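You operate a simulated robot arm through the tools that you are given. There is no shell and no other tool. Be economical: measure what you need, move in short steps, check, and stop when the job is done.

The job below is to be done with a simulated two-armed robot. You get a single attempt, and the scene is never put back.

## Task
Hold the small teal tub on the hopper table steady with one hand and put the small weight from the right top of the scale bench in it with the other.

The check looks at the end state, three seconds after you hand in, the way a careful person would. Anything else that was tipped, shoved, dropped, spilled or broken makes it a failure.

## Robot
Two 7-joint arms with two-finger parallel grippers on one trunk, on a base that drives. Base frame: it is fixed to the floor where the robot stands at the start and does not move with it; the origin is under the middle of the robot, x ahead of it, y to its left, z up. Lengths are in m, angles in degrees, forces in N, time in s.
The left shoulder is at the start at [-0.017, 0.25, 1.227], the right one opposite. With the tool pointing down near the work surface each hand reaches from about 0.34 to 0.86 m from the robot's upright axis, wherever it stands, measured 20 degrees to its own side. Places, roughly: small teal tub [0, -2.75, 0.75]. Payload 3.43 kg a hand.
The TCP of each hand is the grasp point between the finger pads, 0.034 m short of the fingertips. In the tool frame z runs along the fingers and y along their closing line. The gripper opens to 0.128 m. The fingers are 0.024 m wide and 0.012 m thick; the gripper's body (0.048 by 0.13 m) begins 0.096 m behind the TCP.
Orientation is that of the tool frame in the base frame, as [roll, pitch, yaw] about the fixed x, y, z axes, in that order (R = Rz(yaw) Ry(pitch) Rx(roll)). With the fingers straight down and closing along the base's y, the tool's x points along the base's -x, its y along +y and its z along -z.

## Interface
- The arms move only by the tool step_arm. It takes "left_steps", "right_steps" or both (then of equal length, played together; a hand with none holds still); each is a list that holds one entry, the list of rows, each a list of 7 numbers: the opening, from 0 (shut) to 1 (fully open), then the shift along the tool's x, y, z in units of 100 mm (1.0 is 100 mm), then the turn, a rotation vector about the tool's x, y, z in units of 180 degrees (1.0 is 180 degrees). In form: [[[jaw, dx, dy, dz, rx, ry, rz], ...]]. A call has 1 to 12 rows; each row is the pose to reach, as a shift and turn from the pose commanded when the call began, along the tool's axes at that moment. A call with a number of a shift or a turn outside -1 to 1 is refused whole. A row lasts 0.2 s, in which the tool goes at most 0.05 m and 8.6 degrees; a call with a longer step from one row to the next is refused whole, and so is a gripper value outside its range. A pose out of reach is approached as far as the arm can. The call stops where the force on the tool passes 40 N (or 10 N more than at its start, if that is more) or the arm is blocked; 0.2 s more then pass. Each finger travels about 0.153 m/s and halts on what it meets, pressing with about 23 N; the grip force reading is that of the motor and also rises with nothing between the fingers. The clock runs only during rows and for 0.2 s after the last one: add rows that repeat a pose to give the fingers time. It gives the time, the measured TCP pose, the force on the tool (base axes), the opening and the grip force at its end, in the units of the frame above (readings bear some noise), with the torque about the TCP (base axes, N m) and any sound that the robot's microphone picked up.
- Cameras (640 x 400 px; columns grow to the right, rows downward): "scene" is now at [0.0589, 0.0707, 1.4241]; the picture's right is [-0.19, -0.98, -0.01], its down [-0.82, 0.17, -0.54] and it looks along [0.54, -0.10, -0.84] (base axes); focal length 287 px, centre (320, 200). "left" rides on the left gripper at [0.076, 0.011, -0.16] in its tool frame; the picture's right is [-0.15, 0.99, 0.00], its down [-0.88, -0.13, -0.46] and it looks along [-0.45, -0.07, 0.89] (tool axes); focal length 234 px, centre (320, 200). "right" rides on the right gripper at [0.076, -0.011, -0.16] in its tool frame; the picture's right is [0.15, 0.99, 0.00], its down [-0.88, 0.13, -0.46] and it looks along [-0.45, 0.07, 0.89] (tool axes); focal length 234 px, centre (320, 200). There is no depth. A picture from a camera that has moved, and an enlarged one, comes with that camera's place and axes in the base frame and with its lens.
- capture(camera): a new picture of that camera. It takes no simulated time.
- slide_trunk(by): slides the trunk up (or, below 0, down) by that many m; the arms and the scene camera ride with it, the base frame stays. It gives what a move gives, with no picture.
- drive_base(legs): drives the robot by 1 to 6 legs, each [ahead, left, turn to the left] in m, m and degrees, along the robot's own axes; the way and the turn of a leg run together, so that a leg with both is an arc; at most 1.5 m and 180 degrees a leg. The arms and the cameras ride along, it lands a little off, and it stops where it bumps. It gives what a move gives.
- pan_tilt(pan, tilt): turns the head with the scene camera to pan (to the left, within 86 degrees either way) and tilt (down, from -29 to 69), counted from straight ahead of the robot. It gives what a move gives.
- close_up(camera, box): a new picture of the part [left, top, right, bottom] of that camera's present view, enlarged. It takes no simulated time.
- job_done(): hands the job in; it is judged then, once.

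Work in short steps. Places have to be worked out from the pictures, the camera data and where the tool is seen: move nearer, look again, correct. Check each grasp and each placing, and mend what went wrong. You have 120 turns and 100 pictures in all, those below and enlarged ones among them. Open the grippers and draw the arms clear of the work before you hand the job in, unless the task says otherwise; then end with one line.

The tools are called after "Emit:" as a command line: name --argument value ..., lists and objects as JSON in quotes. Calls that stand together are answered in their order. step_arm: Moves the arms, as the interface text tells. Its arguments: {"type":"object","properties":{"left_steps":{"type":"array","items":{"type":"array","items":{"type":"array","items":{"type":"number"}}}},"right_steps":{"type":"array","items":{"type":"array","items":{"type":"array","items":{"type":"number"}}}}},"required":[]} The other tools are called the same way: slide_trunk (by) slides the trunk up or down; drive_base (legs) drives the base; pan_tilt (pan, tilt) turns the head that bears the scene camera; capture (camera) takes a picture; close_up (camera, box) takes an enlarged picture of a part of a camera's view; job_done () hands the job in.

At the start:

```text
t: 0.0
left_position: [0.28, 0.2344, 0.9358]
left_ee_rot: [179.8, 1.4, -168.1]
left_contact_force: [0.2, 1.1, -1.0]
left_torque: [-0.03, -0.05, -0.01]
left_gripper_width: 0.1281
left_grip_force: 0.0
right_position: [0.3619, -0.0935, 0.8868]
right_ee_rot: [179.9, 1.3, -168.3]
right_contact_force: [0.5, 0.7, 0.7]
right_torque: [0.0, 0.04, -0.01]
right_gripper_width: 0.1282
right_grip_force: 0.0
trunk travel left (down, up): [-0.705, 0.235]
robot x, y, heading: [-0.0277, 0.0827, 11.7]
head pan, tilt: [-22.9, 58.2]
```

scene: 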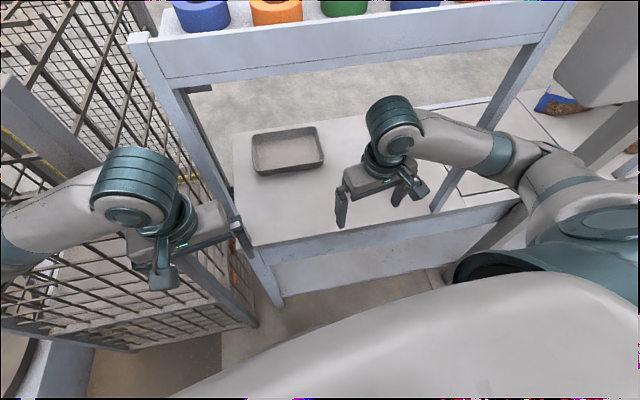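
right: 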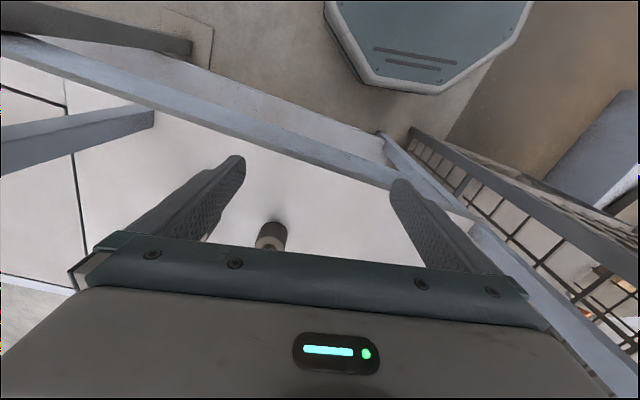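
left: 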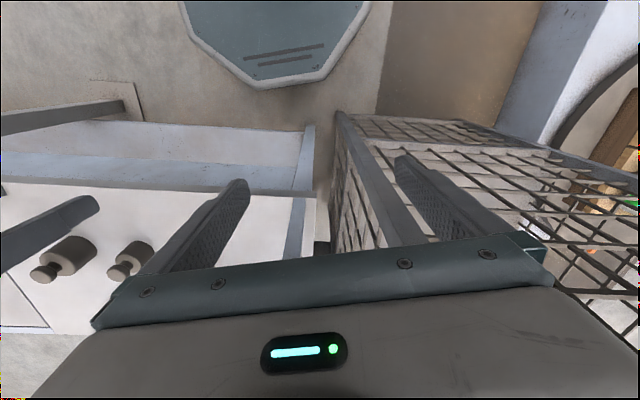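

I'll survey the bench first: the gripper views show weights on it, so I pan the head straight ahead and then to the right.

Emit:
pan_tilt --pan -12 --tilt 35

Emit:
capture --camera "scene"

Emit:
pan_tilt --pan -75 --tilt 35

Emit:
capture --camera "scene"

```text
t: 0.9
left_position: [0.2816, 0.2353, 0.9343]
left_ee_rot: [179.7, 1.2, -167.7]
left_contact_force: [-0.6, -0.3, -0.1]
left_torque: [0.01, 0.0, 0.0]
left_gripper_width: 0.128
left_grip_force: 0.1
right_position: [0.3645, -0.0926, 0.8858]
right_ee_rot: [179.8, 1.2, -168.0]
right_contact_force: [0.5, -0.5, -0.1]
right_torque: [0.02, -0.06, -0.02]
right_gripper_width: 0.1278
right_grip_force: 0.0
trunk travel left (down, up): [-0.705, 0.235]
robot x, y, heading: [-0.0261, 0.0795, 12.0]
head pan, tilt: [-12.0, 35.0]
```

```text
96 pictures are left
camera scene: at [0.0826, 0.0826, 1.456], right [0.0, -1.0, -0.01], down [-0.56, 0.01, -0.83], along [0.83, 0.0, -0.56], focal length 287 px, centre (320, 200)
```

scene: 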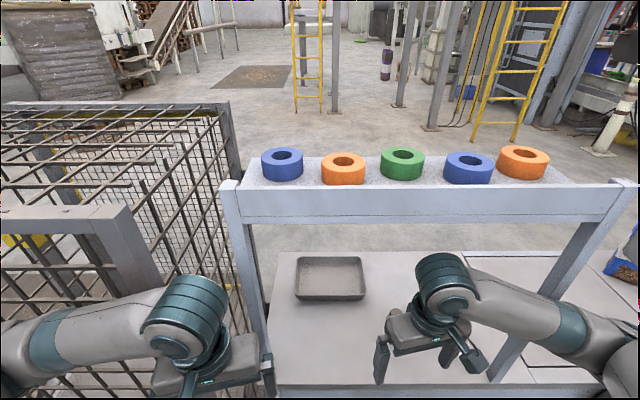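

```text
t: 2.2
left_position: [0.2825, 0.236, 0.9343]
left_ee_rot: [179.7, 1.1, -167.6]
left_contact_force: [-0.7, 0.3, 0.5]
left_torque: [0.01, -0.01, -0.01]
left_gripper_width: 0.1281
left_grip_force: 0.2
right_position: [0.3633, -0.0905, 0.8868]
right_ee_rot: [179.8, 1.2, -168.0]
right_contact_force: [-0.8, 0.7, 0.2]
right_torque: [-0.03, 0.01, -0.01]
right_gripper_width: 0.1283
right_grip_force: 0.1
trunk travel left (down, up): [-0.705, 0.235]
robot x, y, heading: [-0.0289, 0.0806, 11.9]
head pan, tilt: [-75.0, 35.0]
```

```text
95 pictures are left
camera scene: at [0.0348, 0.0046, 1.4547], right [-0.89, -0.45, -0.02], down [-0.25, 0.52, -0.82], along [0.38, -0.73, -0.57], focal length 287 px, centre (320, 200)
```

scene: 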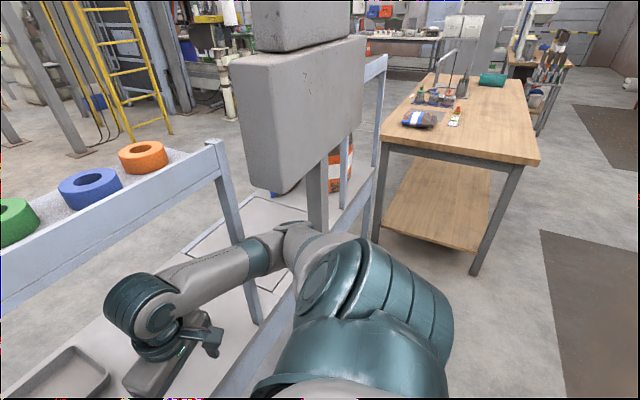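

Close-ups of the wooden table with possible tub, and I look at what's on the bench with the right hand's camera.

Emit:
close_up --camera "scene" --box '[370, 30, 570, 155]'

Emit:
close_up --camera "scene" --box '[170, 120, 390, 258]'

Emit:
pan_tilt --pan -45 --tilt 50

Emit:
capture --camera "scene"

```text
3.20 times, centred on (470, 92) of scene
camera zoom: at [0.0348, 0.0046, 1.4547], right [-0.89, -0.45, -0.02], down [-0.25, 0.52, -0.82], along [0.38, -0.73, -0.57], focal length 918 px, centre (-160, 544)
```

zoom: 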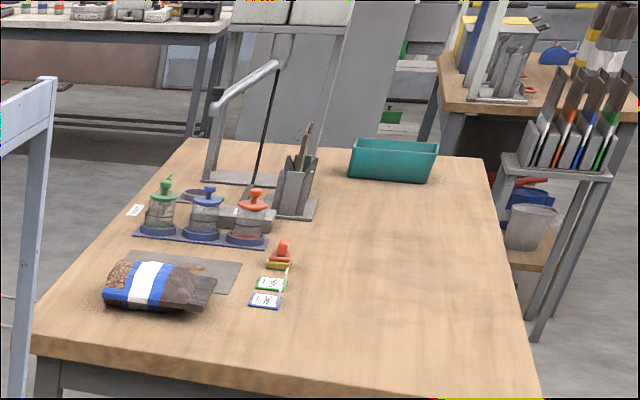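

```text
2.90 times, centred on (280, 189) of scene
camera zoom: at [0.0348, 0.0046, 1.4547], right [-0.89, -0.45, -0.02], down [-0.25, 0.52, -0.82], along [0.38, -0.73, -0.57], focal length 831 px, centre (436, 232)
```

zoom: 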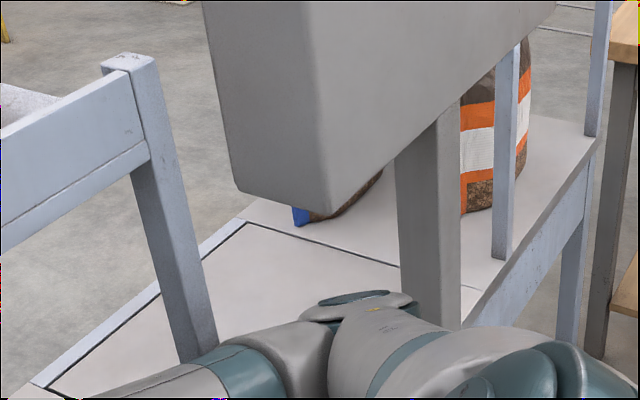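

```text
t: 3.1
left_position: [0.282, 0.235, 0.934]
left_ee_rot: [179.6, 1.0, -167.7]
left_contact_force: [0.3, 0.0, 0.7]
left_torque: [-0.01, 0.0, 0.01]
left_gripper_width: 0.1277
left_grip_force: 0.1
right_position: [0.3644, -0.0916, 0.8864]
right_ee_rot: [179.9, 1.2, -168.1]
right_contact_force: [-0.2, 1.1, -0.5]
right_torque: [-0.04, -0.02, 0.02]
right_gripper_width: 0.1279
right_grip_force: 0.0
trunk travel left (down, up): [-0.705, 0.235]
robot x, y, heading: [-0.0254, 0.0805, 12.1]
head pan, tilt: [-45.0, 50.0]
```

```text
92 pictures are left
camera scene: at [0.0595, 0.0415, 1.4337], right [-0.55, -0.84, -0.02], down [-0.63, 0.42, -0.65], along [0.55, -0.35, -0.76], focal length 287 px, centre (320, 200)
```

scene: 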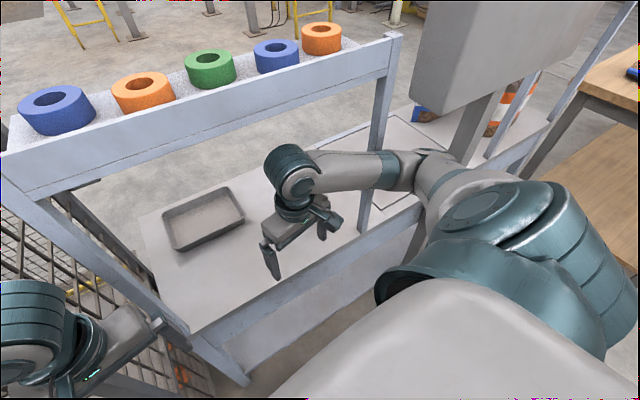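

The tub is the teal rectangular bin on the wooden table. To see the whole bench unobstructed, I back off a little and look again.

Emit:
drive_base --legs '[[-0.5, 0, 0]]'

Emit:
pan_tilt --pan -35 --tilt 35

Emit:
capture --camera "scene"

Emit:
capture --camera "right"

```text
t: 6.1
left_position: [-0.1824, 0.1408, 0.927]
left_ee_rot: [180.0, 0.0, -167.8]
left_contact_force: [-0.4, 0.5, -0.3]
left_torque: [-0.04, 0.0, 0.01]
left_gripper_width: 0.1282
left_grip_force: 0.1
right_position: [-0.1015, -0.188, 0.88]
right_ee_rot: [-180.0, 0.0, -168.2]
right_contact_force: [-0.4, 0.3, 1.0]
right_torque: [0.0, -0.04, 0.02]
right_gripper_width: 0.128
right_grip_force: 0.1
trunk travel left (down, up): [-0.705, 0.235]
robot x, y, heading: [-0.5045, -0.0179, 11.9]
head pan, tilt: [-45.0, 50.0]
```

```text
t: 6.8
left_position: [-0.1823, 0.1404, 0.9271]
left_ee_rot: [179.9, 0.1, -167.8]
left_contact_force: [-0.1, 0.5, 1.1]
left_torque: [0.0, 0.02, -0.03]
left_gripper_width: 0.1283
left_grip_force: 0.1
right_position: [-0.1023, -0.1875, 0.8808]
right_ee_rot: [180.0, 0.0, -168.0]
right_contact_force: [-0.5, -0.7, 0.3]
right_torque: [0.0, 0.04, -0.01]
right_gripper_width: 0.1278
right_grip_force: 0.2
trunk travel left (down, up): [-0.705, 0.235]
robot x, y, heading: [-0.5079, -0.0191, 12.1]
head pan, tilt: [-35.0, 35.0]
```

```text
91 pictures are left
camera scene: at [-0.3788, -0.0431, 1.4536], right [-0.39, -0.92, 0.0], down [-0.53, 0.23, -0.82], along [0.75, -0.32, -0.57], focal length 287 px, centre (320, 200)
```

scene: 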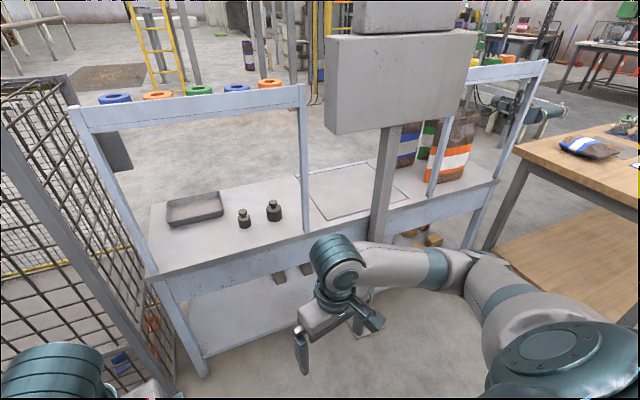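

```text
90 pictures are left
camera right: at [-0.1723, -0.2142, 1.0393], right [-0.35, 0.94, 0.0], down [0.83, 0.31, 0.46], along [0.43, 0.16, -0.89], focal length 234 px, centre (320, 200)
```

right: 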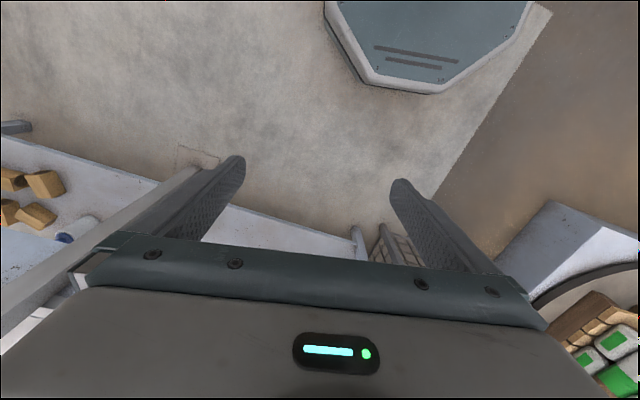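

The bench has a left part with tray and two weights, a scale plate, and a right part with bags. Zooming to see every item.

Emit:
close_up --camera "scene" --box '[140, 160, 340, 285]'

Emit:
close_up --camera "scene" --box '[360, 80, 560, 205]'

```text
3.20 times, centred on (240, 222) of scene
camera zoom: at [-0.3788, -0.0431, 1.4536], right [-0.39, -0.92, 0.0], down [-0.53, 0.23, -0.82], along [0.75, -0.32, -0.57], focal length 918 px, centre (576, 128)
```

zoom: 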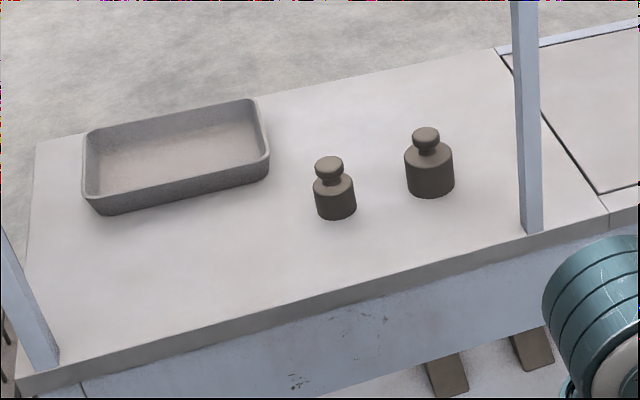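

```text
3.20 times, centred on (460, 142) of scene
camera zoom: at [-0.3788, -0.0431, 1.4536], right [-0.39, -0.92, 0.0], down [-0.53, 0.23, -0.82], along [0.75, -0.32, -0.57], focal length 918 px, centre (-128, 384)
```

zoom: 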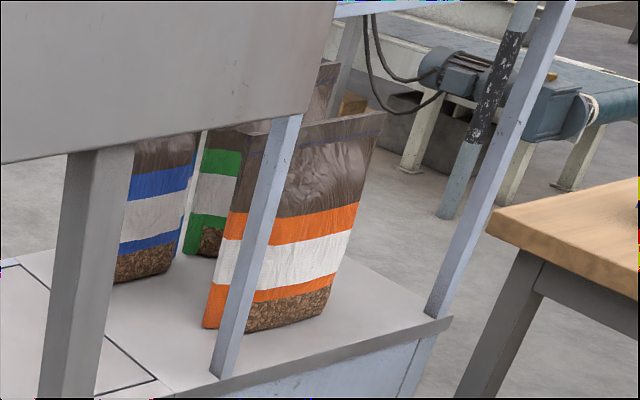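

Only the two weights on this bench's left-hand part are visible so far. Before choosing, I check the hidden spots by moving along the bench and looking at the right-hand part and the tub.

Emit:
drive_base --legs '[[0, 0, -72], [0.8, -0.15, 0]]'

Emit:
pan_tilt --pan 55 --tilt 25

Emit:
capture --camera "scene"

Emit:
pan_tilt --pan 0 --tilt 25

Emit:
capture --camera "scene"

```text
t: 14.3
left_position: [0.0467, -1.0472, 0.9289]
left_ee_rot: [179.5, 0.0, 121.8]
left_contact_force: [0.4, -0.8, -0.6]
left_torque: [0.02, -0.02, -0.03]
left_gripper_width: 0.1282
left_grip_force: 0.1
right_position: [-0.2331, -1.233, 0.8777]
right_ee_rot: [179.6, -0.1, 121.7]
right_contact_force: [-0.3, 0.1, -0.5]
right_torque: [-0.02, 0.03, 0.0]
right_gripper_width: 0.1279
right_grip_force: 0.0
trunk travel left (down, up): [-0.705, 0.235]
robot x, y, heading: [-0.2046, -0.789, -58.4]
head pan, tilt: [-35.0, 35.0]
```

```text
t: 15.9
left_position: [0.0469, -1.0462, 0.9279]
left_ee_rot: [179.6, 0.1, 121.7]
left_contact_force: [0.6, -0.4, -0.5]
left_torque: [0.0, 0.0, -0.02]
left_gripper_width: 0.1276
left_grip_force: 0.1
right_position: [-0.2335, -1.2326, 0.8777]
right_ee_rot: [179.6, 0.0, 121.6]
right_contact_force: [-0.1, -0.2, 0.3]
right_torque: [0.02, -0.04, -0.03]
right_gripper_width: 0.1281
right_grip_force: 0.1
trunk travel left (down, up): [-0.705, 0.235]
robot x, y, heading: [-0.2059, -0.7901, -58.6]
head pan, tilt: [55.0, 25.0]
```

```text
87 pictures are left
camera scene: at [-0.0961, -0.844, 1.4699], right [-0.06, -1.0, 0.0], down [-0.42, 0.03, -0.91], along [0.91, -0.05, -0.42], focal length 287 px, centre (320, 200)
```

scene: 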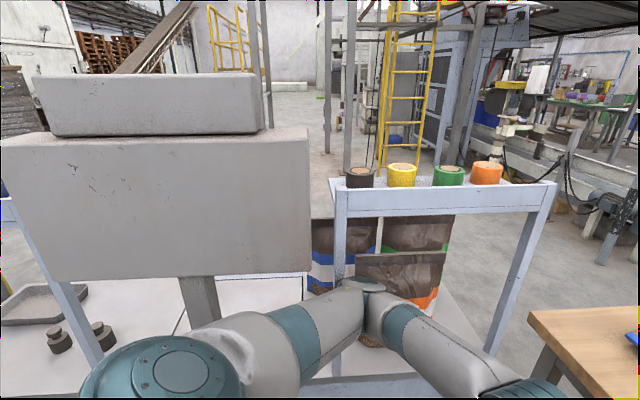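

```text
t: 17.2
left_position: [0.0471, -1.0457, 0.9289]
left_ee_rot: [179.5, 0.0, 121.7]
left_contact_force: [-0.3, -0.4, 0.3]
left_torque: [-0.01, -0.03, -0.01]
left_gripper_width: 0.1282
left_grip_force: 0.1
right_position: [-0.2326, -1.2324, 0.8784]
right_ee_rot: [179.6, 0.0, 121.7]
right_contact_force: [0.1, -0.6, 0.4]
right_torque: [0.02, 0.0, 0.0]
right_gripper_width: 0.1281
right_grip_force: 0.0
trunk travel left (down, up): [-0.705, 0.235]
robot x, y, heading: [-0.2091, -0.7872, -58.2]
head pan, tilt: [0.0, 25.0]
```

```text
86 pictures are left
camera scene: at [-0.1396, -0.9169, 1.4694], right [-0.85, -0.53, -0.01], down [-0.22, 0.36, -0.91], along [0.48, -0.77, -0.42], focal length 287 px, centre (320, 200)
```

scene: 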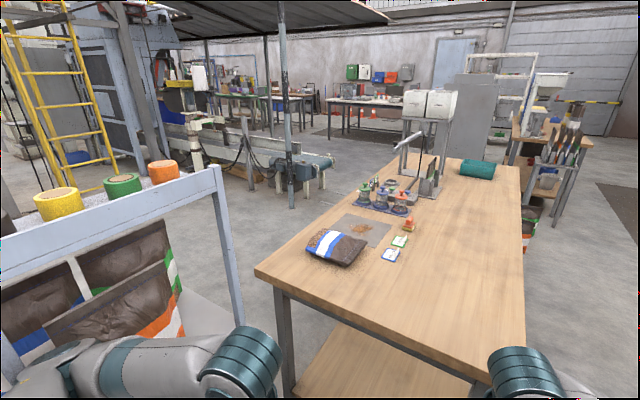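

The tub checks out by triangulation near (-0.1,-2.75) on a table about 0.87 high. The only weights are the two on the bench; the smaller is near (0.54,-0.12). I drive back in front of it, facing +x, staying 0.15 m farther out than at the start.

Emit:
drive_base --legs '[[-0.3, 0, 0], [0, 0, 58], [0, 0.55, 0], [0.2, 0, 0]]'

Emit:
pan_tilt --pan -12 --tilt 38

Emit:
capture --camera "scene"

Emit:
capture --camera "right"

```text
t: 25.7
left_position: [0.1996, 0.0943, 0.928]
left_ee_rot: [179.8, 0.0, 179.8]
left_contact_force: [0.1, -0.4, -0.4]
left_torque: [-0.03, 0.04, 0.03]
left_gripper_width: 0.1282
left_grip_force: 0.0
right_position: [0.2089, -0.2427, 0.8792]
right_ee_rot: [180.0, 0.0, 179.6]
right_contact_force: [0.5, -0.6, -0.3]
right_torque: [-0.01, 0.02, -0.02]
right_gripper_width: 0.1285
right_grip_force: 0.0
trunk travel left (down, up): [-0.705, 0.235]
robot x, y, heading: [-0.1495, 0.0137, -0.5]
head pan, tilt: [0.0, 25.0]
```

```text
t: 26.4
left_position: [0.1986, 0.0945, 0.9285]
left_ee_rot: [179.9, 0.1, 179.7]
left_contact_force: [0.0, -0.4, 1.2]
left_torque: [-0.02, 0.0, 0.02]
left_gripper_width: 0.1282
left_grip_force: 0.1
right_position: [0.2081, -0.2427, 0.8803]
right_ee_rot: [179.9, -0.1, 179.7]
right_contact_force: [-0.5, -0.2, 0.4]
right_torque: [0.03, -0.01, 0.06]
right_gripper_width: 0.128
right_grip_force: 0.1
trunk travel left (down, up): [-0.705, 0.235]
robot x, y, heading: [-0.1538, 0.01, -0.2]
head pan, tilt: [-12.0, 38.0]
```

```text
85 pictures are left
camera scene: at [-0.0195, -0.0096, 1.4492], right [-0.21, -0.98, 0.0], down [-0.6, 0.13, -0.79], along [0.77, -0.17, -0.62], focal length 287 px, centre (320, 200)
```

scene: 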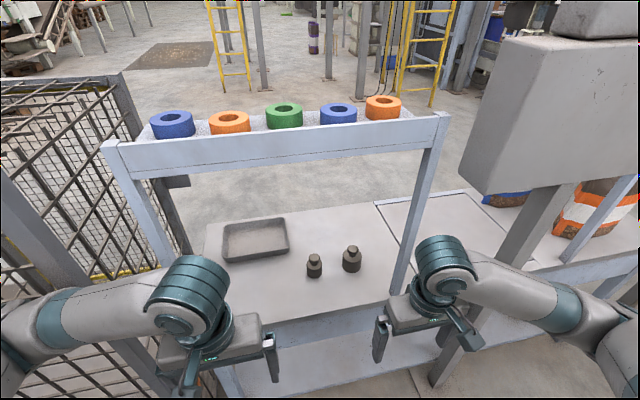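

```text
84 pictures are left
camera right: at [0.1333, -0.2529, 1.0394], right [-0.14, 0.99, 0.0], down [0.88, 0.13, 0.46], along [0.45, 0.06, -0.89], focal length 234 px, centre (320, 200)
```

right: 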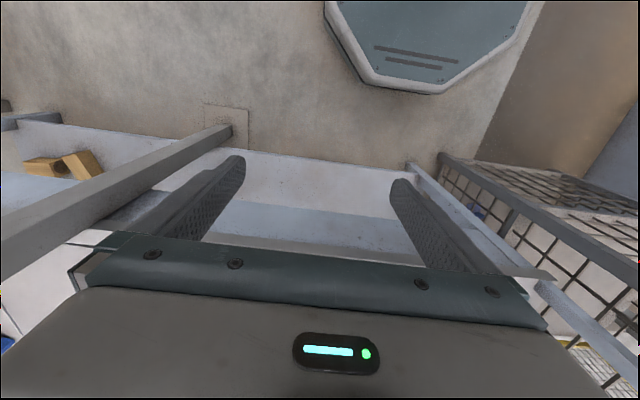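

Small weight's base comes out at about (0.52,-0.112); the shelf rail's underside is ~1.18 and posts at y≈0.22 and -0.345. I lower the trunk 0.1, then tilt the right hand 40° forward and shift it sideways while still outside the bench.

Emit:
slide_trunk --by -0.1

Emit:
step_arm --right_steps '[[[0.7, 0, 0.2, -0.16, 0, -0.0444, 0], [0.7, 0, 0.4, -0.32, 0, -0.0888, 0], [0.7, 0, 0.6, -0.48, 0, -0.1333, 0], [0.7, 0, 0.8, -0.64, 0, -0.1777, 0], [0.7, 0, 1.0, -0.8, 0, -0.2222, 0]]]'

Emit:
capture --camera "right"

Emit:
capture --camera "scene"

```text
t: 27.8
left_position: [0.199, 0.0933, 0.8278]
left_ee_rot: [179.9, 0.0, 179.8]
left_contact_force: [0.3, -0.2, 0.1]
left_torque: [0.01, 0.02, 0.0]
left_gripper_width: 0.128
left_grip_force: 0.1
right_position: [0.2083, -0.2427, 0.7801]
right_ee_rot: [180.0, 0.0, 179.7]
right_contact_force: [0.3, -0.8, 0.1]
right_torque: [0.0, -0.01, -0.02]
right_gripper_width: 0.128
right_grip_force: 0.0
trunk travel left (down, up): [-0.605, 0.335]
robot x, y, heading: [-0.1538, 0.0069, -0.5]
head pan, tilt: [-12.0, 38.0]
```

```text
t: 29.0
left_position: [0.1992, 0.0972, 0.8277]
left_ee_rot: [-179.9, 0.0, 179.8]
left_contact_force: [-0.1, 0.0, 0.4]
left_torque: [-0.04, 0.01, 0.02]
left_gripper_width: 0.1277
left_grip_force: 0.0
right_position: [0.3072, -0.0725, 0.8185]
right_ee_rot: [-179.8, 40.1, 179.8]
right_contact_force: [-0.5, -0.4, 0.1]
right_torque: [-0.07, -0.07, 0.0]
right_gripper_width: 0.0893
right_grip_force: 0.0
right hand out of reach, approached as far as the arm can: row 1, 2, 3, 4, 5
trunk travel left (down, up): [-0.605, 0.335]
robot x, y, heading: [-0.154, 0.0107, -0.3]
head pan, tilt: [-12.0, 38.0]
```

```text
83 pictures are left
camera right: at [0.1478, -0.0825, 0.8919], right [-0.11, 0.99, -0.1], down [0.38, 0.13, 0.92], along [0.92, 0.06, -0.39], focal length 234 px, centre (320, 200)
```

right: 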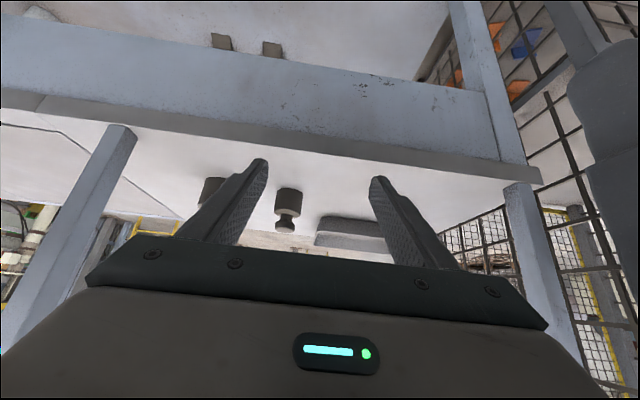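

```text
82 pictures are left
camera scene: at [-0.0183, -0.0054, 1.3492], right [-0.21, -0.98, 0.0], down [-0.6, 0.13, -0.79], along [0.77, -0.17, -0.62], focal length 287 px, centre (320, 200)
```

scene: 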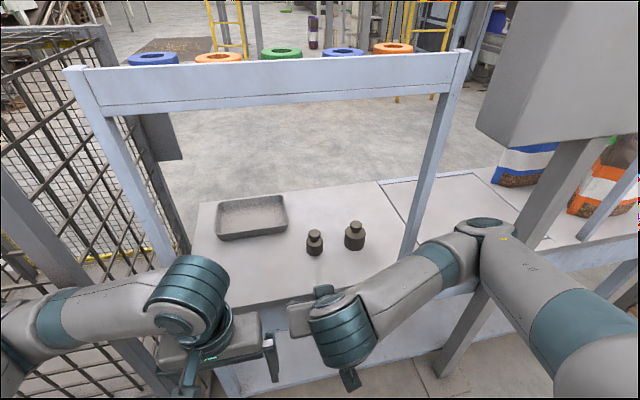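

The hand was out of reach there and stopped at (0.307,-0.073,0.819). Weight refined to (0.527,-0.114), height ~0.075. I make a test move 0.1 m forward to see how commanded pose relates.

Emit:
step_arm --right_steps '[[[0.7, -0.26, 0, 0.21, 0, 0, 0], [0.7, -0.51, 0, 0.43, 0, 0, 0], [0.7, -0.766, 0, 0.643, 0, 0, 0]]]'

```text
t: 29.8
left_position: [0.199, 0.0943, 0.8272]
left_ee_rot: [179.8, 0.1, 179.9]
left_contact_force: [0.3, -0.4, -0.2]
left_torque: [-0.02, 0.02, -0.01]
left_gripper_width: 0.1281
left_grip_force: 0.0
right_position: [0.4077, -0.0778, 0.8153]
right_ee_rot: [-180.0, 39.9, 179.7]
right_contact_force: [-0.5, 0.4, -0.7]
right_torque: [-0.02, 0.03, 0.02]
right_gripper_width: 0.0899
right_grip_force: 0.0
trunk travel left (down, up): [-0.605, 0.335]
robot x, y, heading: [-0.1522, 0.0105, -0.1]
head pan, tilt: [-12.0, 38.0]
```

Shifts act from the reached pose. Now to the pregrasp at (0.456,-0.113,0.846), then look.

Emit:
step_arm --right_steps '[[[0.7, -0.28, -0.18, 0.035, 0, 0, 0], [0.7, -0.567, -0.35, 0.071, 0, 0, 0], [0.7, -0.567, -0.35, 0.071, 0, 0, 0]]]'

Emit:
capture --camera "right"

Emit:
close_up --camera "scene" --box '[220, 180, 480, 342]'

```text
t: 30.6
left_position: [0.1983, 0.0947, 0.8284]
left_ee_rot: [179.8, 0.2, 179.8]
left_contact_force: [-0.2, 0.0, -0.5]
left_torque: [0.01, 0.03, -0.02]
left_gripper_width: 0.1281
left_grip_force: 0.0
right_position: [0.4537, -0.1113, 0.8483]
right_ee_rot: [-180.0, 40.0, 179.6]
right_contact_force: [-0.2, 0.2, -0.4]
right_torque: [0.01, 0.0, 0.01]
right_gripper_width: 0.0897
right_grip_force: 0.1
trunk travel left (down, up): [-0.605, 0.335]
robot x, y, heading: [-0.153, 0.0066, -0.3]
head pan, tilt: [-12.0, 38.0]
```

```text
81 pictures are left
camera right: at [0.2926, -0.1223, 0.9222], right [-0.11, 0.99, -0.09], down [0.38, 0.13, 0.91], along [0.92, 0.06, -0.39], focal length 234 px, centre (320, 200)
```

right: 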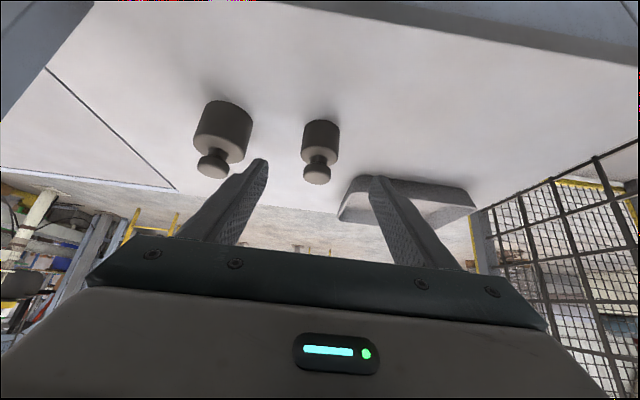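

```text
2.46 times, centred on (350, 261) of scene
camera zoom: at [-0.0195, -0.0097, 1.3492], right [-0.21, -0.98, 0.0], down [-0.6, 0.13, -0.79], along [0.77, -0.17, -0.62], focal length 706 px, centre (246, 50)
```

zoom: 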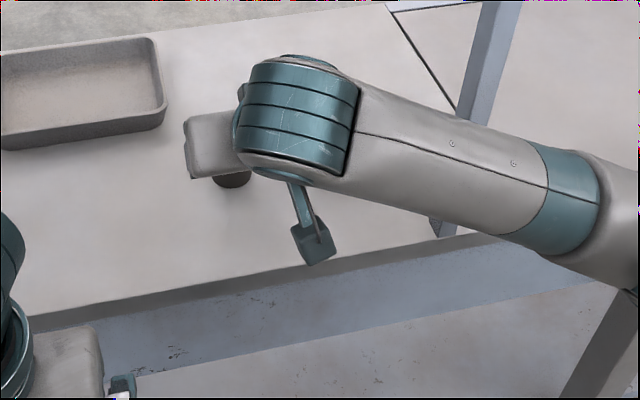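

Weight at (0.530,-0.115) again, centred between the fingers. I advance 75 mm along the tool axis and check the clearance to the big weight.

Emit:
step_arm --right_steps '[[[0.7, -0.01, -0.02, 0.25, 0, 0, 0], [0.7, -0.02, -0.03, 0.5, 0, 0, 0], [0.7, -0.03, -0.04, 0.75, 0, 0, 0], [0.7, -0.03, -0.04, 0.75, 0, 0, 0]]]'

Emit:
capture --camera "right"

```text
t: 31.6
left_position: [0.199, 0.0952, 0.8283]
left_ee_rot: [179.9, 0.1, 179.8]
left_contact_force: [-0.5, -0.5, 0.1]
left_torque: [-0.02, -0.01, 0.01]
left_gripper_width: 0.128
left_grip_force: 0.1
right_position: [0.5051, -0.1154, 0.7905]
right_ee_rot: [-180.0, 40.1, 179.8]
right_contact_force: [0.8, -0.3, -0.7]
right_torque: [-0.03, 0.01, 0.02]
right_gripper_width: 0.0891
right_grip_force: 0.1
trunk travel left (down, up): [-0.605, 0.335]
robot x, y, heading: [-0.1519, 0.0074, -0.2]
head pan, tilt: [-12.0, 38.0]
```

```text
79 pictures are left
camera right: at [0.3449, -0.1246, 0.8644], right [-0.11, 0.99, -0.09], down [0.38, 0.13, 0.92], along [0.92, 0.06, -0.39], focal length 234 px, centre (320, 200)
```

right: 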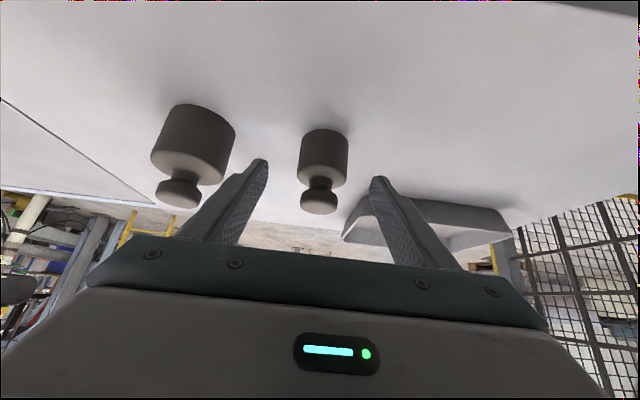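

Aligned; 37 mm more along the tool, then close.

Emit:
step_arm --right_steps '[[[0.7, 0, 0, 0.2, 0, 0, 0], [0.7, 0, 0, 0.37, 0, 0, 0], [0.7, 0, 0, 0.37, 0, 0, 0], [0.3, 0, 0, 0.37, 0, 0, 0], [0.0, 0, 0, 0.37, 0, 0, 0], [0.0, 0, 0, 0.37, 0, 0, 0]]]'

Emit:
capture --camera "right"

```text
t: 33.0
left_position: [0.1993, 0.0951, 0.8283]
left_ee_rot: [180.0, 0.1, 179.7]
left_contact_force: [0.1, -0.3, -0.6]
left_torque: [-0.02, 0.02, -0.02]
left_gripper_width: 0.1281
left_grip_force: 0.1
right_position: [0.5299, -0.1129, 0.7617]
right_ee_rot: [-180.0, 40.0, 179.7]
right_contact_force: [0.8, 0.5, 1.4]
right_torque: [0.05, -0.06, 0.0]
right_gripper_width: 0.0469
right_grip_force: 23.0
trunk travel left (down, up): [-0.605, 0.335]
robot x, y, heading: [-0.1546, 0.0064, -0.6]
head pan, tilt: [-12.0, 38.0]
```

```text
78 pictures are left
camera right: at [0.3692, -0.1233, 0.8353], right [-0.11, 0.99, -0.09], down [0.38, 0.13, 0.92], along [0.92, 0.06, -0.39], focal length 234 px, centre (320, 200)
```

right: 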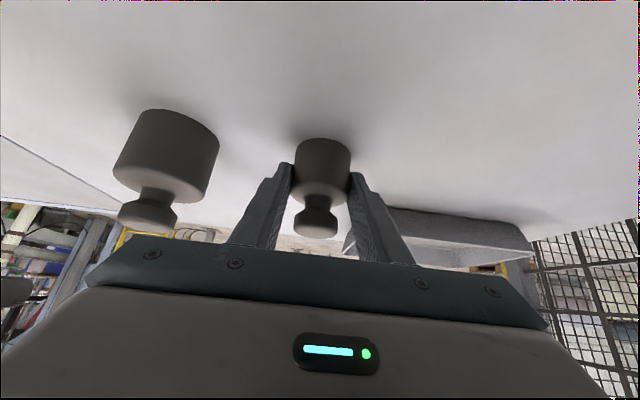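

Gripped on the body (47 mm). Lift 60 mm straight up.

Emit:
step_arm --right_steps '[[[0, -0.13, 0, -0.153, 0, 0, 0], [0, -0.26, 0, -0.306, 0, 0, 0], [0, -0.386, 0, -0.46, 0, 0, 0], [0, -0.386, 0, -0.46, 0, 0, 0]]]'

Emit:
capture --camera "right"

```text
t: 34.0
left_position: [0.1987, 0.0945, 0.8286]
left_ee_rot: [179.9, 0.0, 179.8]
left_contact_force: [0.5, 0.8, -0.1]
left_torque: [-0.05, -0.01, -0.02]
left_gripper_width: 0.1281
left_grip_force: 0.0
right_position: [0.5266, -0.1137, 0.8216]
right_ee_rot: [-180.0, 39.9, 179.7]
right_contact_force: [-1.0, -0.3, -5.0]
right_torque: [-0.05, 0.06, -0.01]
right_gripper_width: 0.0472
right_grip_force: 22.4
trunk travel left (down, up): [-0.605, 0.335]
robot x, y, heading: [-0.1508, 0.0128, -0.4]
head pan, tilt: [-12.0, 38.0]
```

```text
77 pictures are left
camera right: at [0.3666, -0.1235, 0.8956], right [-0.11, 0.99, -0.09], down [0.38, 0.13, 0.91], along [0.92, 0.06, -0.39], focal length 234 px, centre (320, 200)
```

right: 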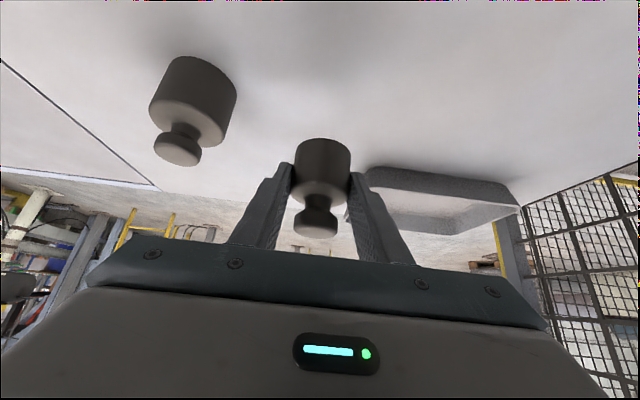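

Weight held (≈0.5 kg), the big one undisturbed. I back the base straight out, then raise the trunk.

Emit:
drive_base --legs '[[-0.5, 0, 0]]'

Emit:
slide_trunk --by 0.25

Emit:
pan_tilt --pan -80 --tilt 25

Emit:
capture --camera "scene"

```text
t: 36.9
left_position: [-0.3025, 0.0985, 0.8286]
left_ee_rot: [179.8, 0.1, -179.5]
left_contact_force: [-0.1, 0.5, 0.5]
left_torque: [0.04, -0.03, 0.0]
left_gripper_width: 0.128
left_grip_force: 0.0
right_position: [0.0275, -0.107, 0.8223]
right_ee_rot: [180.0, 40.1, -179.8]
right_contact_force: [0.0, -0.2, -5.0]
right_torque: [-0.01, 0.04, 0.02]
right_gripper_width: 0.0473
right_grip_force: 23.3
trunk travel left (down, up): [-0.605, 0.335]
robot x, y, heading: [-0.651, 0.0114, 0.4]
head pan, tilt: [-12.0, 38.0]
```

```text
t: 39.5
left_position: [-0.302, 0.0965, 1.0772]
left_ee_rot: [179.8, 0.0, -179.7]
left_contact_force: [-0.1, 0.8, 0.4]
left_torque: [0.01, 0.01, 0.0]
left_gripper_width: 0.1279
left_grip_force: 0.0
right_position: [0.0286, -0.1068, 1.0723]
right_ee_rot: [-180.0, 40.0, -179.8]
right_contact_force: [-0.2, 0.3, -5.8]
right_torque: [-0.01, 0.05, 0.0]
right_gripper_width: 0.047
right_grip_force: 23.6
trunk travel left (down, up): [-0.855, 0.085]
robot x, y, heading: [-0.6527, 0.0073, 0.4]
head pan, tilt: [-12.0, 38.0]
```

```text
t: 40.9
left_position: [-0.3011, 0.0976, 1.0771]
left_ee_rot: [179.9, 0.0, -179.7]
left_contact_force: [-0.5, -0.2, 0.1]
left_torque: [0.0, 0.02, 0.01]
left_gripper_width: 0.1282
left_grip_force: 0.1
right_position: [0.0281, -0.107, 1.0713]
right_ee_rot: [180.0, 39.9, -179.7]
right_contact_force: [-0.1, 0.5, -4.8]
right_torque: [0.0, 0.05, 0.0]
right_gripper_width: 0.0469
right_grip_force: 23.1
trunk travel left (down, up): [-0.855, 0.085]
robot x, y, heading: [-0.652, 0.0088, 0.2]
head pan, tilt: [-80.0, 25.0]
```

```text
76 pictures are left
camera scene: at [-0.5864, -0.0811, 1.6194], right [-0.98, -0.18, 0.0], down [-0.08, 0.42, -0.91], along [0.16, -0.89, -0.42], focal length 287 px, centre (320, 200)
```

scene: 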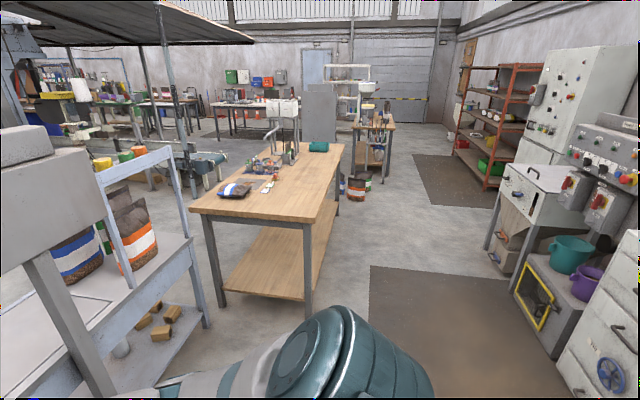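

The aisle beside the table is clear and the table's side edge is near x=-0.2. I back to x≈-0.85 and strafe right along the table to about y=-2.65.

Emit:
drive_base --legs '[[-0.2, 0, 0], [0, -1.3, 0], [0, -1.3, 0]]'

Emit:
pan_tilt --pan 0 --tilt 40

Emit:
capture --camera "scene"

```text
t: 54.5
left_position: [-0.5323, -2.464, 1.0778]
left_ee_rot: [179.8, 0.0, 177.7]
left_contact_force: [-0.8, -0.8, 0.3]
left_torque: [0.03, 0.02, 0.04]
left_gripper_width: 0.1279
left_grip_force: 0.0
right_position: [-0.2129, -2.6825, 1.071]
right_ee_rot: [180.0, 39.9, 177.6]
right_contact_force: [-0.5, 1.4, -5.1]
right_torque: [-0.02, 0.05, 0.02]
right_gripper_width: 0.0472
right_grip_force: 23.2
trunk travel left (down, up): [-0.855, 0.085]
robot x, y, heading: [-0.8853, -2.538, -2.4]
head pan, tilt: [-80.0, 25.0]
```

```text
t: 56.0
left_position: [-0.5332, -2.4634, 1.0777]
left_ee_rot: [179.8, 0.1, 177.8]
left_contact_force: [0.3, -0.3, -0.7]
left_torque: [-0.01, -0.01, -0.02]
left_gripper_width: 0.1279
left_grip_force: 0.1
right_position: [-0.2127, -2.6829, 1.0709]
right_ee_rot: [-180.0, 39.9, 177.6]
right_contact_force: [0.1, 0.4, -4.9]
right_torque: [-0.01, 0.05, -0.01]
right_gripper_width: 0.0472
right_grip_force: 23.1
trunk travel left (down, up): [-0.855, 0.085]
robot x, y, heading: [-0.8897, -2.5369, -2.4]
head pan, tilt: [0.0, 40.0]
```

```text
75 pictures are left
camera scene: at [-0.7531, -2.5416, 1.5961], right [-0.04, -1.0, 0.0], down [-0.64, 0.03, -0.77], along [0.77, -0.03, -0.64], focal length 287 px, centre (320, 200)
```

scene: 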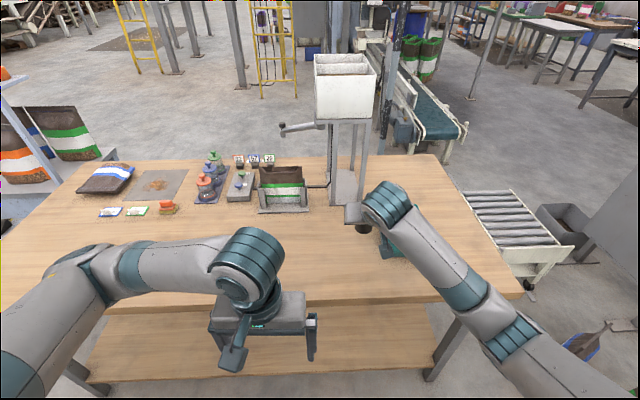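

Tub triangulates to (-0.175,-2.79) on the table at z≈0.87. Before shifting right, I check what stands to the right and zoom on the tub.

Emit:
close_up --camera "scene" --box '[320, 180, 480, 280]'

Emit:
pan_tilt --pan -55 --tilt 35

Emit:
capture --camera "scene"

```text
4.00 times, centred on (400, 230) of scene
camera zoom: at [-0.7531, -2.5416, 1.5961], right [-0.04, -1.0, 0.0], down [-0.64, 0.03, -0.77], along [0.77, -0.03, -0.64], focal length 1147 px, centre (0, 80)
```

zoom: 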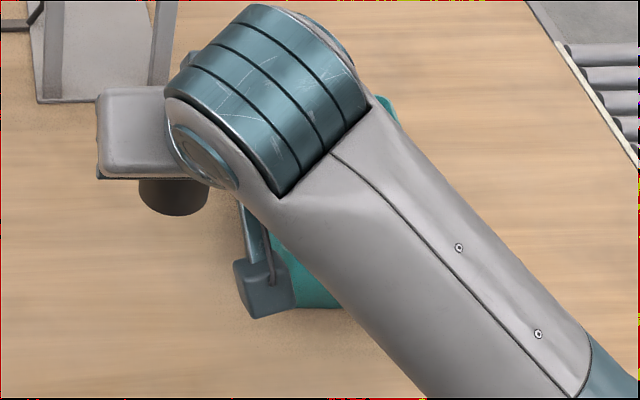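

```text
t: 57.3
left_position: [-0.534, -2.4639, 1.0779]
left_ee_rot: [179.9, -0.1, 177.7]
left_contact_force: [-0.2, -0.4, 0.0]
left_torque: [0.0, 0.02, -0.02]
left_gripper_width: 0.1281
left_grip_force: 0.2
right_position: [-0.2125, -2.6825, 1.0718]
right_ee_rot: [179.9, 39.9, 177.6]
right_contact_force: [0.4, -0.4, -5.2]
right_torque: [0.03, 0.04, -0.01]
right_gripper_width: 0.047
right_grip_force: 22.5
trunk travel left (down, up): [-0.855, 0.085]
robot x, y, heading: [-0.8858, -2.535, -2.4]
head pan, tilt: [-55.0, 35.0]
```

```text
73 pictures are left
camera scene: at [-0.7905, -2.6122, 1.6037], right [-0.84, -0.54, 0.0], down [-0.31, 0.48, -0.82], along [0.44, -0.69, -0.57], focal length 287 px, centre (320, 200)
```

scene: 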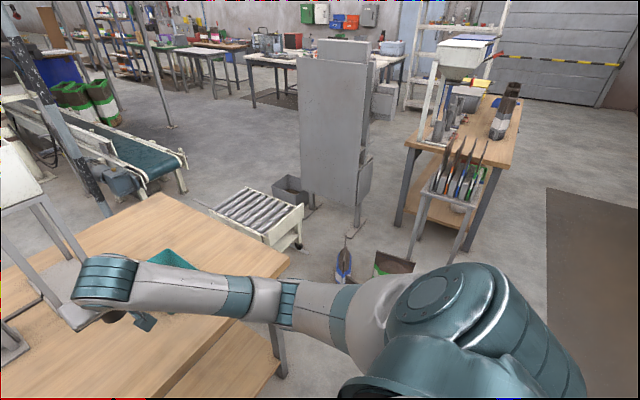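

Plenty of room on the right. Shift 0.22 m right so the tub comes between the hands, and look down at it.

Emit:
drive_base --legs '[[0, -0.22, 2]]'

Emit:
pan_tilt --pan -5 --tilt 48

Emit:
capture --camera "scene"

Emit:
capture --camera "right"

Emit:
capture --camera "left"

```text
t: 58.9
left_position: [-0.5411, -2.6641, 1.0778]
left_ee_rot: [-179.9, 0.0, 179.7]
left_contact_force: [-1.1, -0.3, 0.0]
left_torque: [0.0, 0.0, 0.0]
left_gripper_width: 0.1281
left_grip_force: 0.0
right_position: [-0.2141, -2.8713, 1.0723]
right_ee_rot: [179.9, 40.0, 179.6]
right_contact_force: [0.3, -0.6, -5.3]
right_torque: [-0.03, 0.05, 0.0]
right_gripper_width: 0.0472
right_grip_force: 22.9
trunk travel left (down, up): [-0.855, 0.085]
robot x, y, heading: [-0.8922, -2.7484, -0.5]
head pan, tilt: [-55.0, 35.0]
```

```text
t: 60.1
left_position: [-0.5413, -2.6653, 1.0788]
left_ee_rot: [179.9, 0.0, 179.6]
left_contact_force: [-0.4, -0.1, -0.1]
left_torque: [-0.02, -0.03, 0.01]
left_gripper_width: 0.1278
left_grip_force: 0.0
right_position: [-0.2149, -2.8724, 1.0713]
right_ee_rot: [179.9, 40.0, 179.6]
right_contact_force: [-0.8, 0.2, -5.4]
right_torque: [0.03, 0.09, 0.02]
right_gripper_width: 0.0471
right_grip_force: 23.0
trunk travel left (down, up): [-0.855, 0.085]
robot x, y, heading: [-0.894, -2.7472, -0.5]
head pan, tilt: [-5.0, 48.0]
```

```text
72 pictures are left
camera scene: at [-0.7648, -2.7575, 1.5847], right [-0.1, -1.0, 0.0], down [-0.74, 0.07, -0.67], along [0.67, -0.06, -0.74], focal length 287 px, centre (320, 200)
```

scene: 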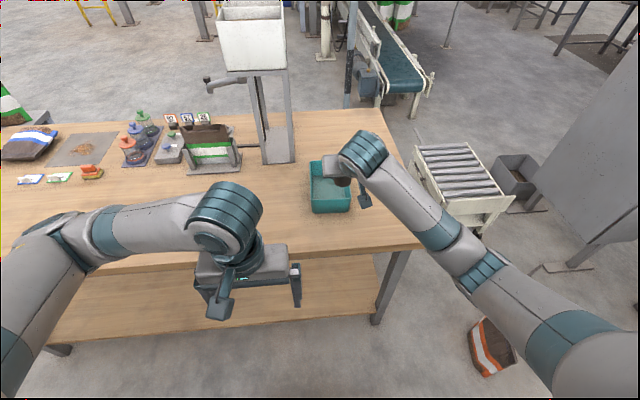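

```text
71 pictures are left
camera right: at [-0.3742, -2.8827, 1.1454], right [-0.11, 0.99, -0.09], down [0.38, 0.13, 0.91], along [0.92, 0.06, -0.39], focal length 234 px, centre (320, 200)
```

right: 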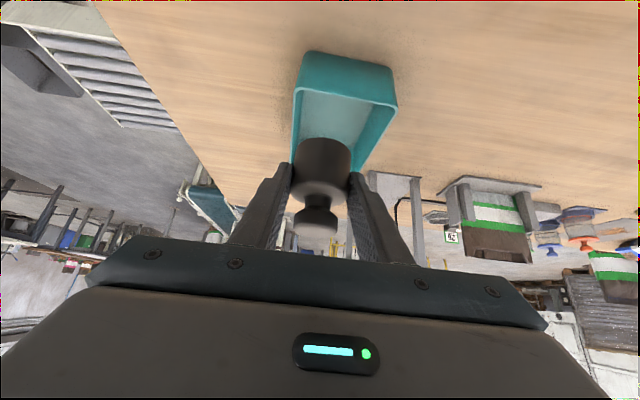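

```text
70 pictures are left
camera left: at [-0.6164, -2.6536, 1.2376], right [0.15, 0.99, 0.0], down [0.88, -0.14, 0.46], along [0.45, -0.07, -0.89], focal length 234 px, centre (320, 200)
```

left: 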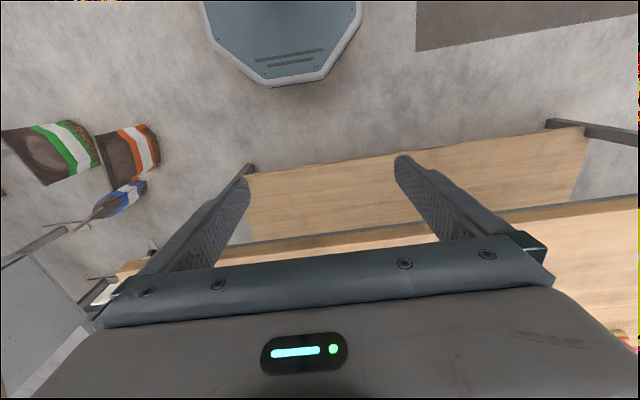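

Tub: rim z≈0.935, x from -0.18 to 0.0, y from -2.907 to -2.797. Plan: left hand, tilted back, pinches the left long wall near the close end; right hand, upright, sets the weight at the far half. First I move 0.15 m closer.

Emit:
drive_base --legs '[[0.14, 0, 0]]'

Emit:
step_arm --left_steps '[[[0.4, -0.1, 0, 0, 0, -0.0444, 0], [0.4, -0.2, 0, 0, 0, -0.0888, 0], [0.4, -0.3, 0, 0, 0, -0.1333, 0], [0.4, -0.4, 0, 0, 0, -0.1777, 0], [0.4, -0.5, 0, 0, 0, -0.2222, 0], [0.4, -0.5, 0, 0, 0, -0.2222, 0]]]'

Emit:
capture --camera "left"

Emit:
capture --camera "scene"

```text
t: 61.5
left_position: [-0.4038, -2.6662, 1.0785]
left_ee_rot: [179.8, 0.1, 179.6]
left_contact_force: [0.4, -0.4, 0.3]
left_torque: [0.0, 0.01, -0.04]
left_gripper_width: 0.1281
left_grip_force: 0.2
right_position: [-0.0769, -2.8748, 1.0727]
right_ee_rot: [-179.9, 40.0, 179.5]
right_contact_force: [0.7, -0.3, -4.8]
right_torque: [-0.01, 0.06, -0.04]
right_gripper_width: 0.0473
right_grip_force: 22.7
trunk travel left (down, up): [-0.855, 0.085]
robot x, y, heading: [-0.7548, -2.7506, -0.5]
head pan, tilt: [-5.0, 48.0]
```

```text
t: 62.9
left_position: [-0.3164, -2.6968, 1.0598]
left_ee_rot: [179.9, 40.1, 179.4]
left_contact_force: [-0.1, -0.5, 0.4]
left_torque: [-0.03, -0.02, 0.0]
left_gripper_width: 0.0512
left_grip_force: 0.0
left hand out of reach, approached as far as the arm can: row 1, 2, 3, 4, 5, 6
right_position: [-0.0754, -2.8745, 1.0704]
right_ee_rot: [180.0, 39.9, 179.5]
right_contact_force: [-0.2, 0.0, -4.4]
right_torque: [0.0, 0.08, 0.01]
right_gripper_width: 0.047
right_grip_force: 23.2
trunk travel left (down, up): [-0.855, 0.085]
robot x, y, heading: [-0.7528, -2.748, -0.5]
head pan, tilt: [-5.0, 48.0]
```

```text
69 pictures are left
camera left: at [-0.4766, -2.6839, 1.1333], right [0.12, 0.99, 0.1], down [0.38, -0.13, 0.92], along [0.92, -0.07, -0.39], focal length 234 px, centre (320, 200)
```

left: 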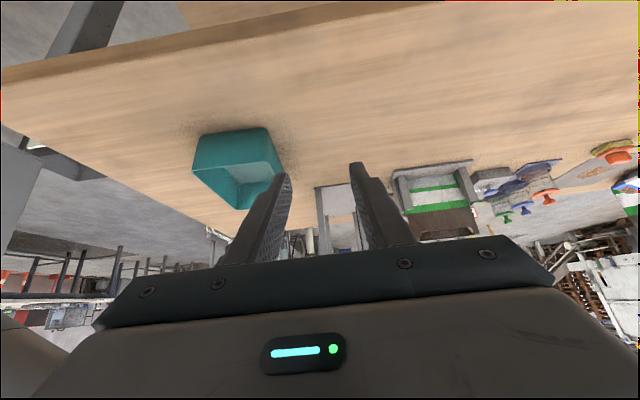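

```text
68 pictures are left
camera scene: at [-0.6253, -2.7583, 1.5846], right [-0.1, -1.0, 0.0], down [-0.74, 0.07, -0.67], along [0.67, -0.06, -0.74], focal length 287 px, centre (320, 200)
```

scene: 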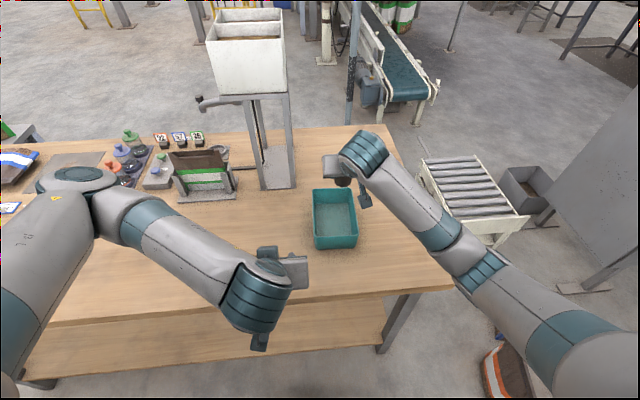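

The weight sits upright only while the tool is tilted 40°, so instead of untilting I turn the right hand 80° about the vertical so that it comes in from the right side and leaves room for the left hand.

Emit:
step_arm --right_steps '[[[0, 0, 0, 0, -0.0286, 0, -0.034], [0, 0, 0, 0, -0.0572, 0, -0.068], [0, 0, 0, 0, -0.0858, 0, -0.102], [0, 0, 0, 0, -0.1144, 0, -0.136], [0, 0, 0, 0, -0.143, 0, -0.17], [0, 0, 0, 0, -0.1716, 0, -0.204], [0, 0, 0, 0, -0.2, 0, -0.238], [0, 0, 0, 0, -0.2288, 0, -0.272], [0, 0, 0, 0, -0.2574, 0, -0.306], [0, 0, 0, 0, -0.286, 0, -0.34]]]'

Emit:
capture --camera "scene"

Emit:
capture --camera "right"

```text
t: 65.0
left_position: [-0.3166, -2.6963, 1.0591]
left_ee_rot: [179.9, 40.0, 179.5]
left_contact_force: [-0.2, -0.7, -0.2]
left_torque: [-0.02, -0.04, 0.01]
left_gripper_width: 0.0512
left_grip_force: 0.2
right_position: [-0.0753, -2.8764, 1.0708]
right_ee_rot: [179.7, 40.1, -100.5]
right_contact_force: [0.3, 0.1, -5.3]
right_torque: [-0.05, 0.02, -0.01]
right_gripper_width: 0.0473
right_grip_force: 23.0
trunk travel left (down, up): [-0.855, 0.085]
robot x, y, heading: [-0.7525, -2.7484, -0.4]
head pan, tilt: [-5.0, 48.0]
```

```text
67 pictures are left
camera scene: at [-0.6248, -2.7585, 1.5846], right [-0.1, -1.0, 0.0], down [-0.74, 0.07, -0.67], along [0.67, -0.06, -0.74], focal length 287 px, centre (320, 200)
```

scene: 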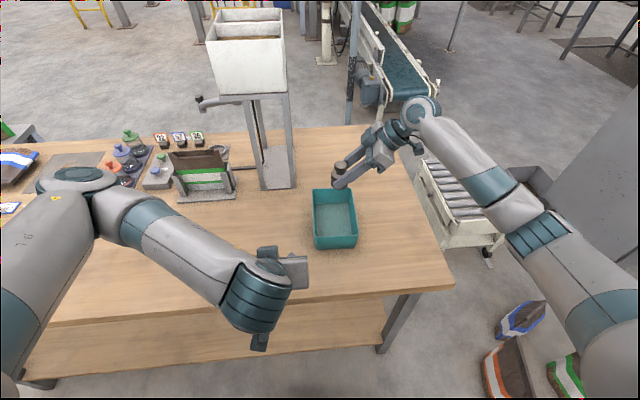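

```text
66 pictures are left
camera right: at [-0.0922, -3.0352, 1.1449], right [-0.99, 0.07, -0.09], down [-0.06, 0.4, 0.92], along [0.1, 0.92, -0.39], focal length 234 px, centre (320, 200)
```

right: 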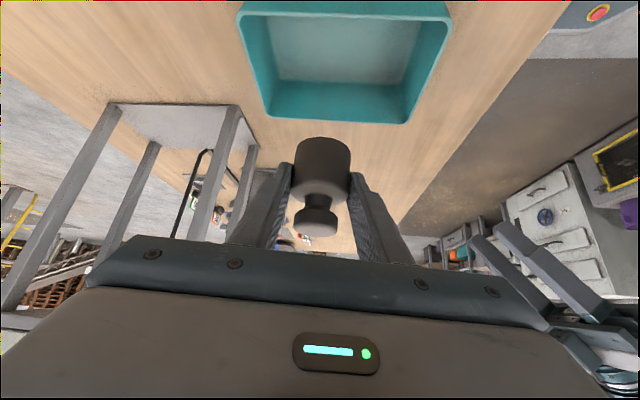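

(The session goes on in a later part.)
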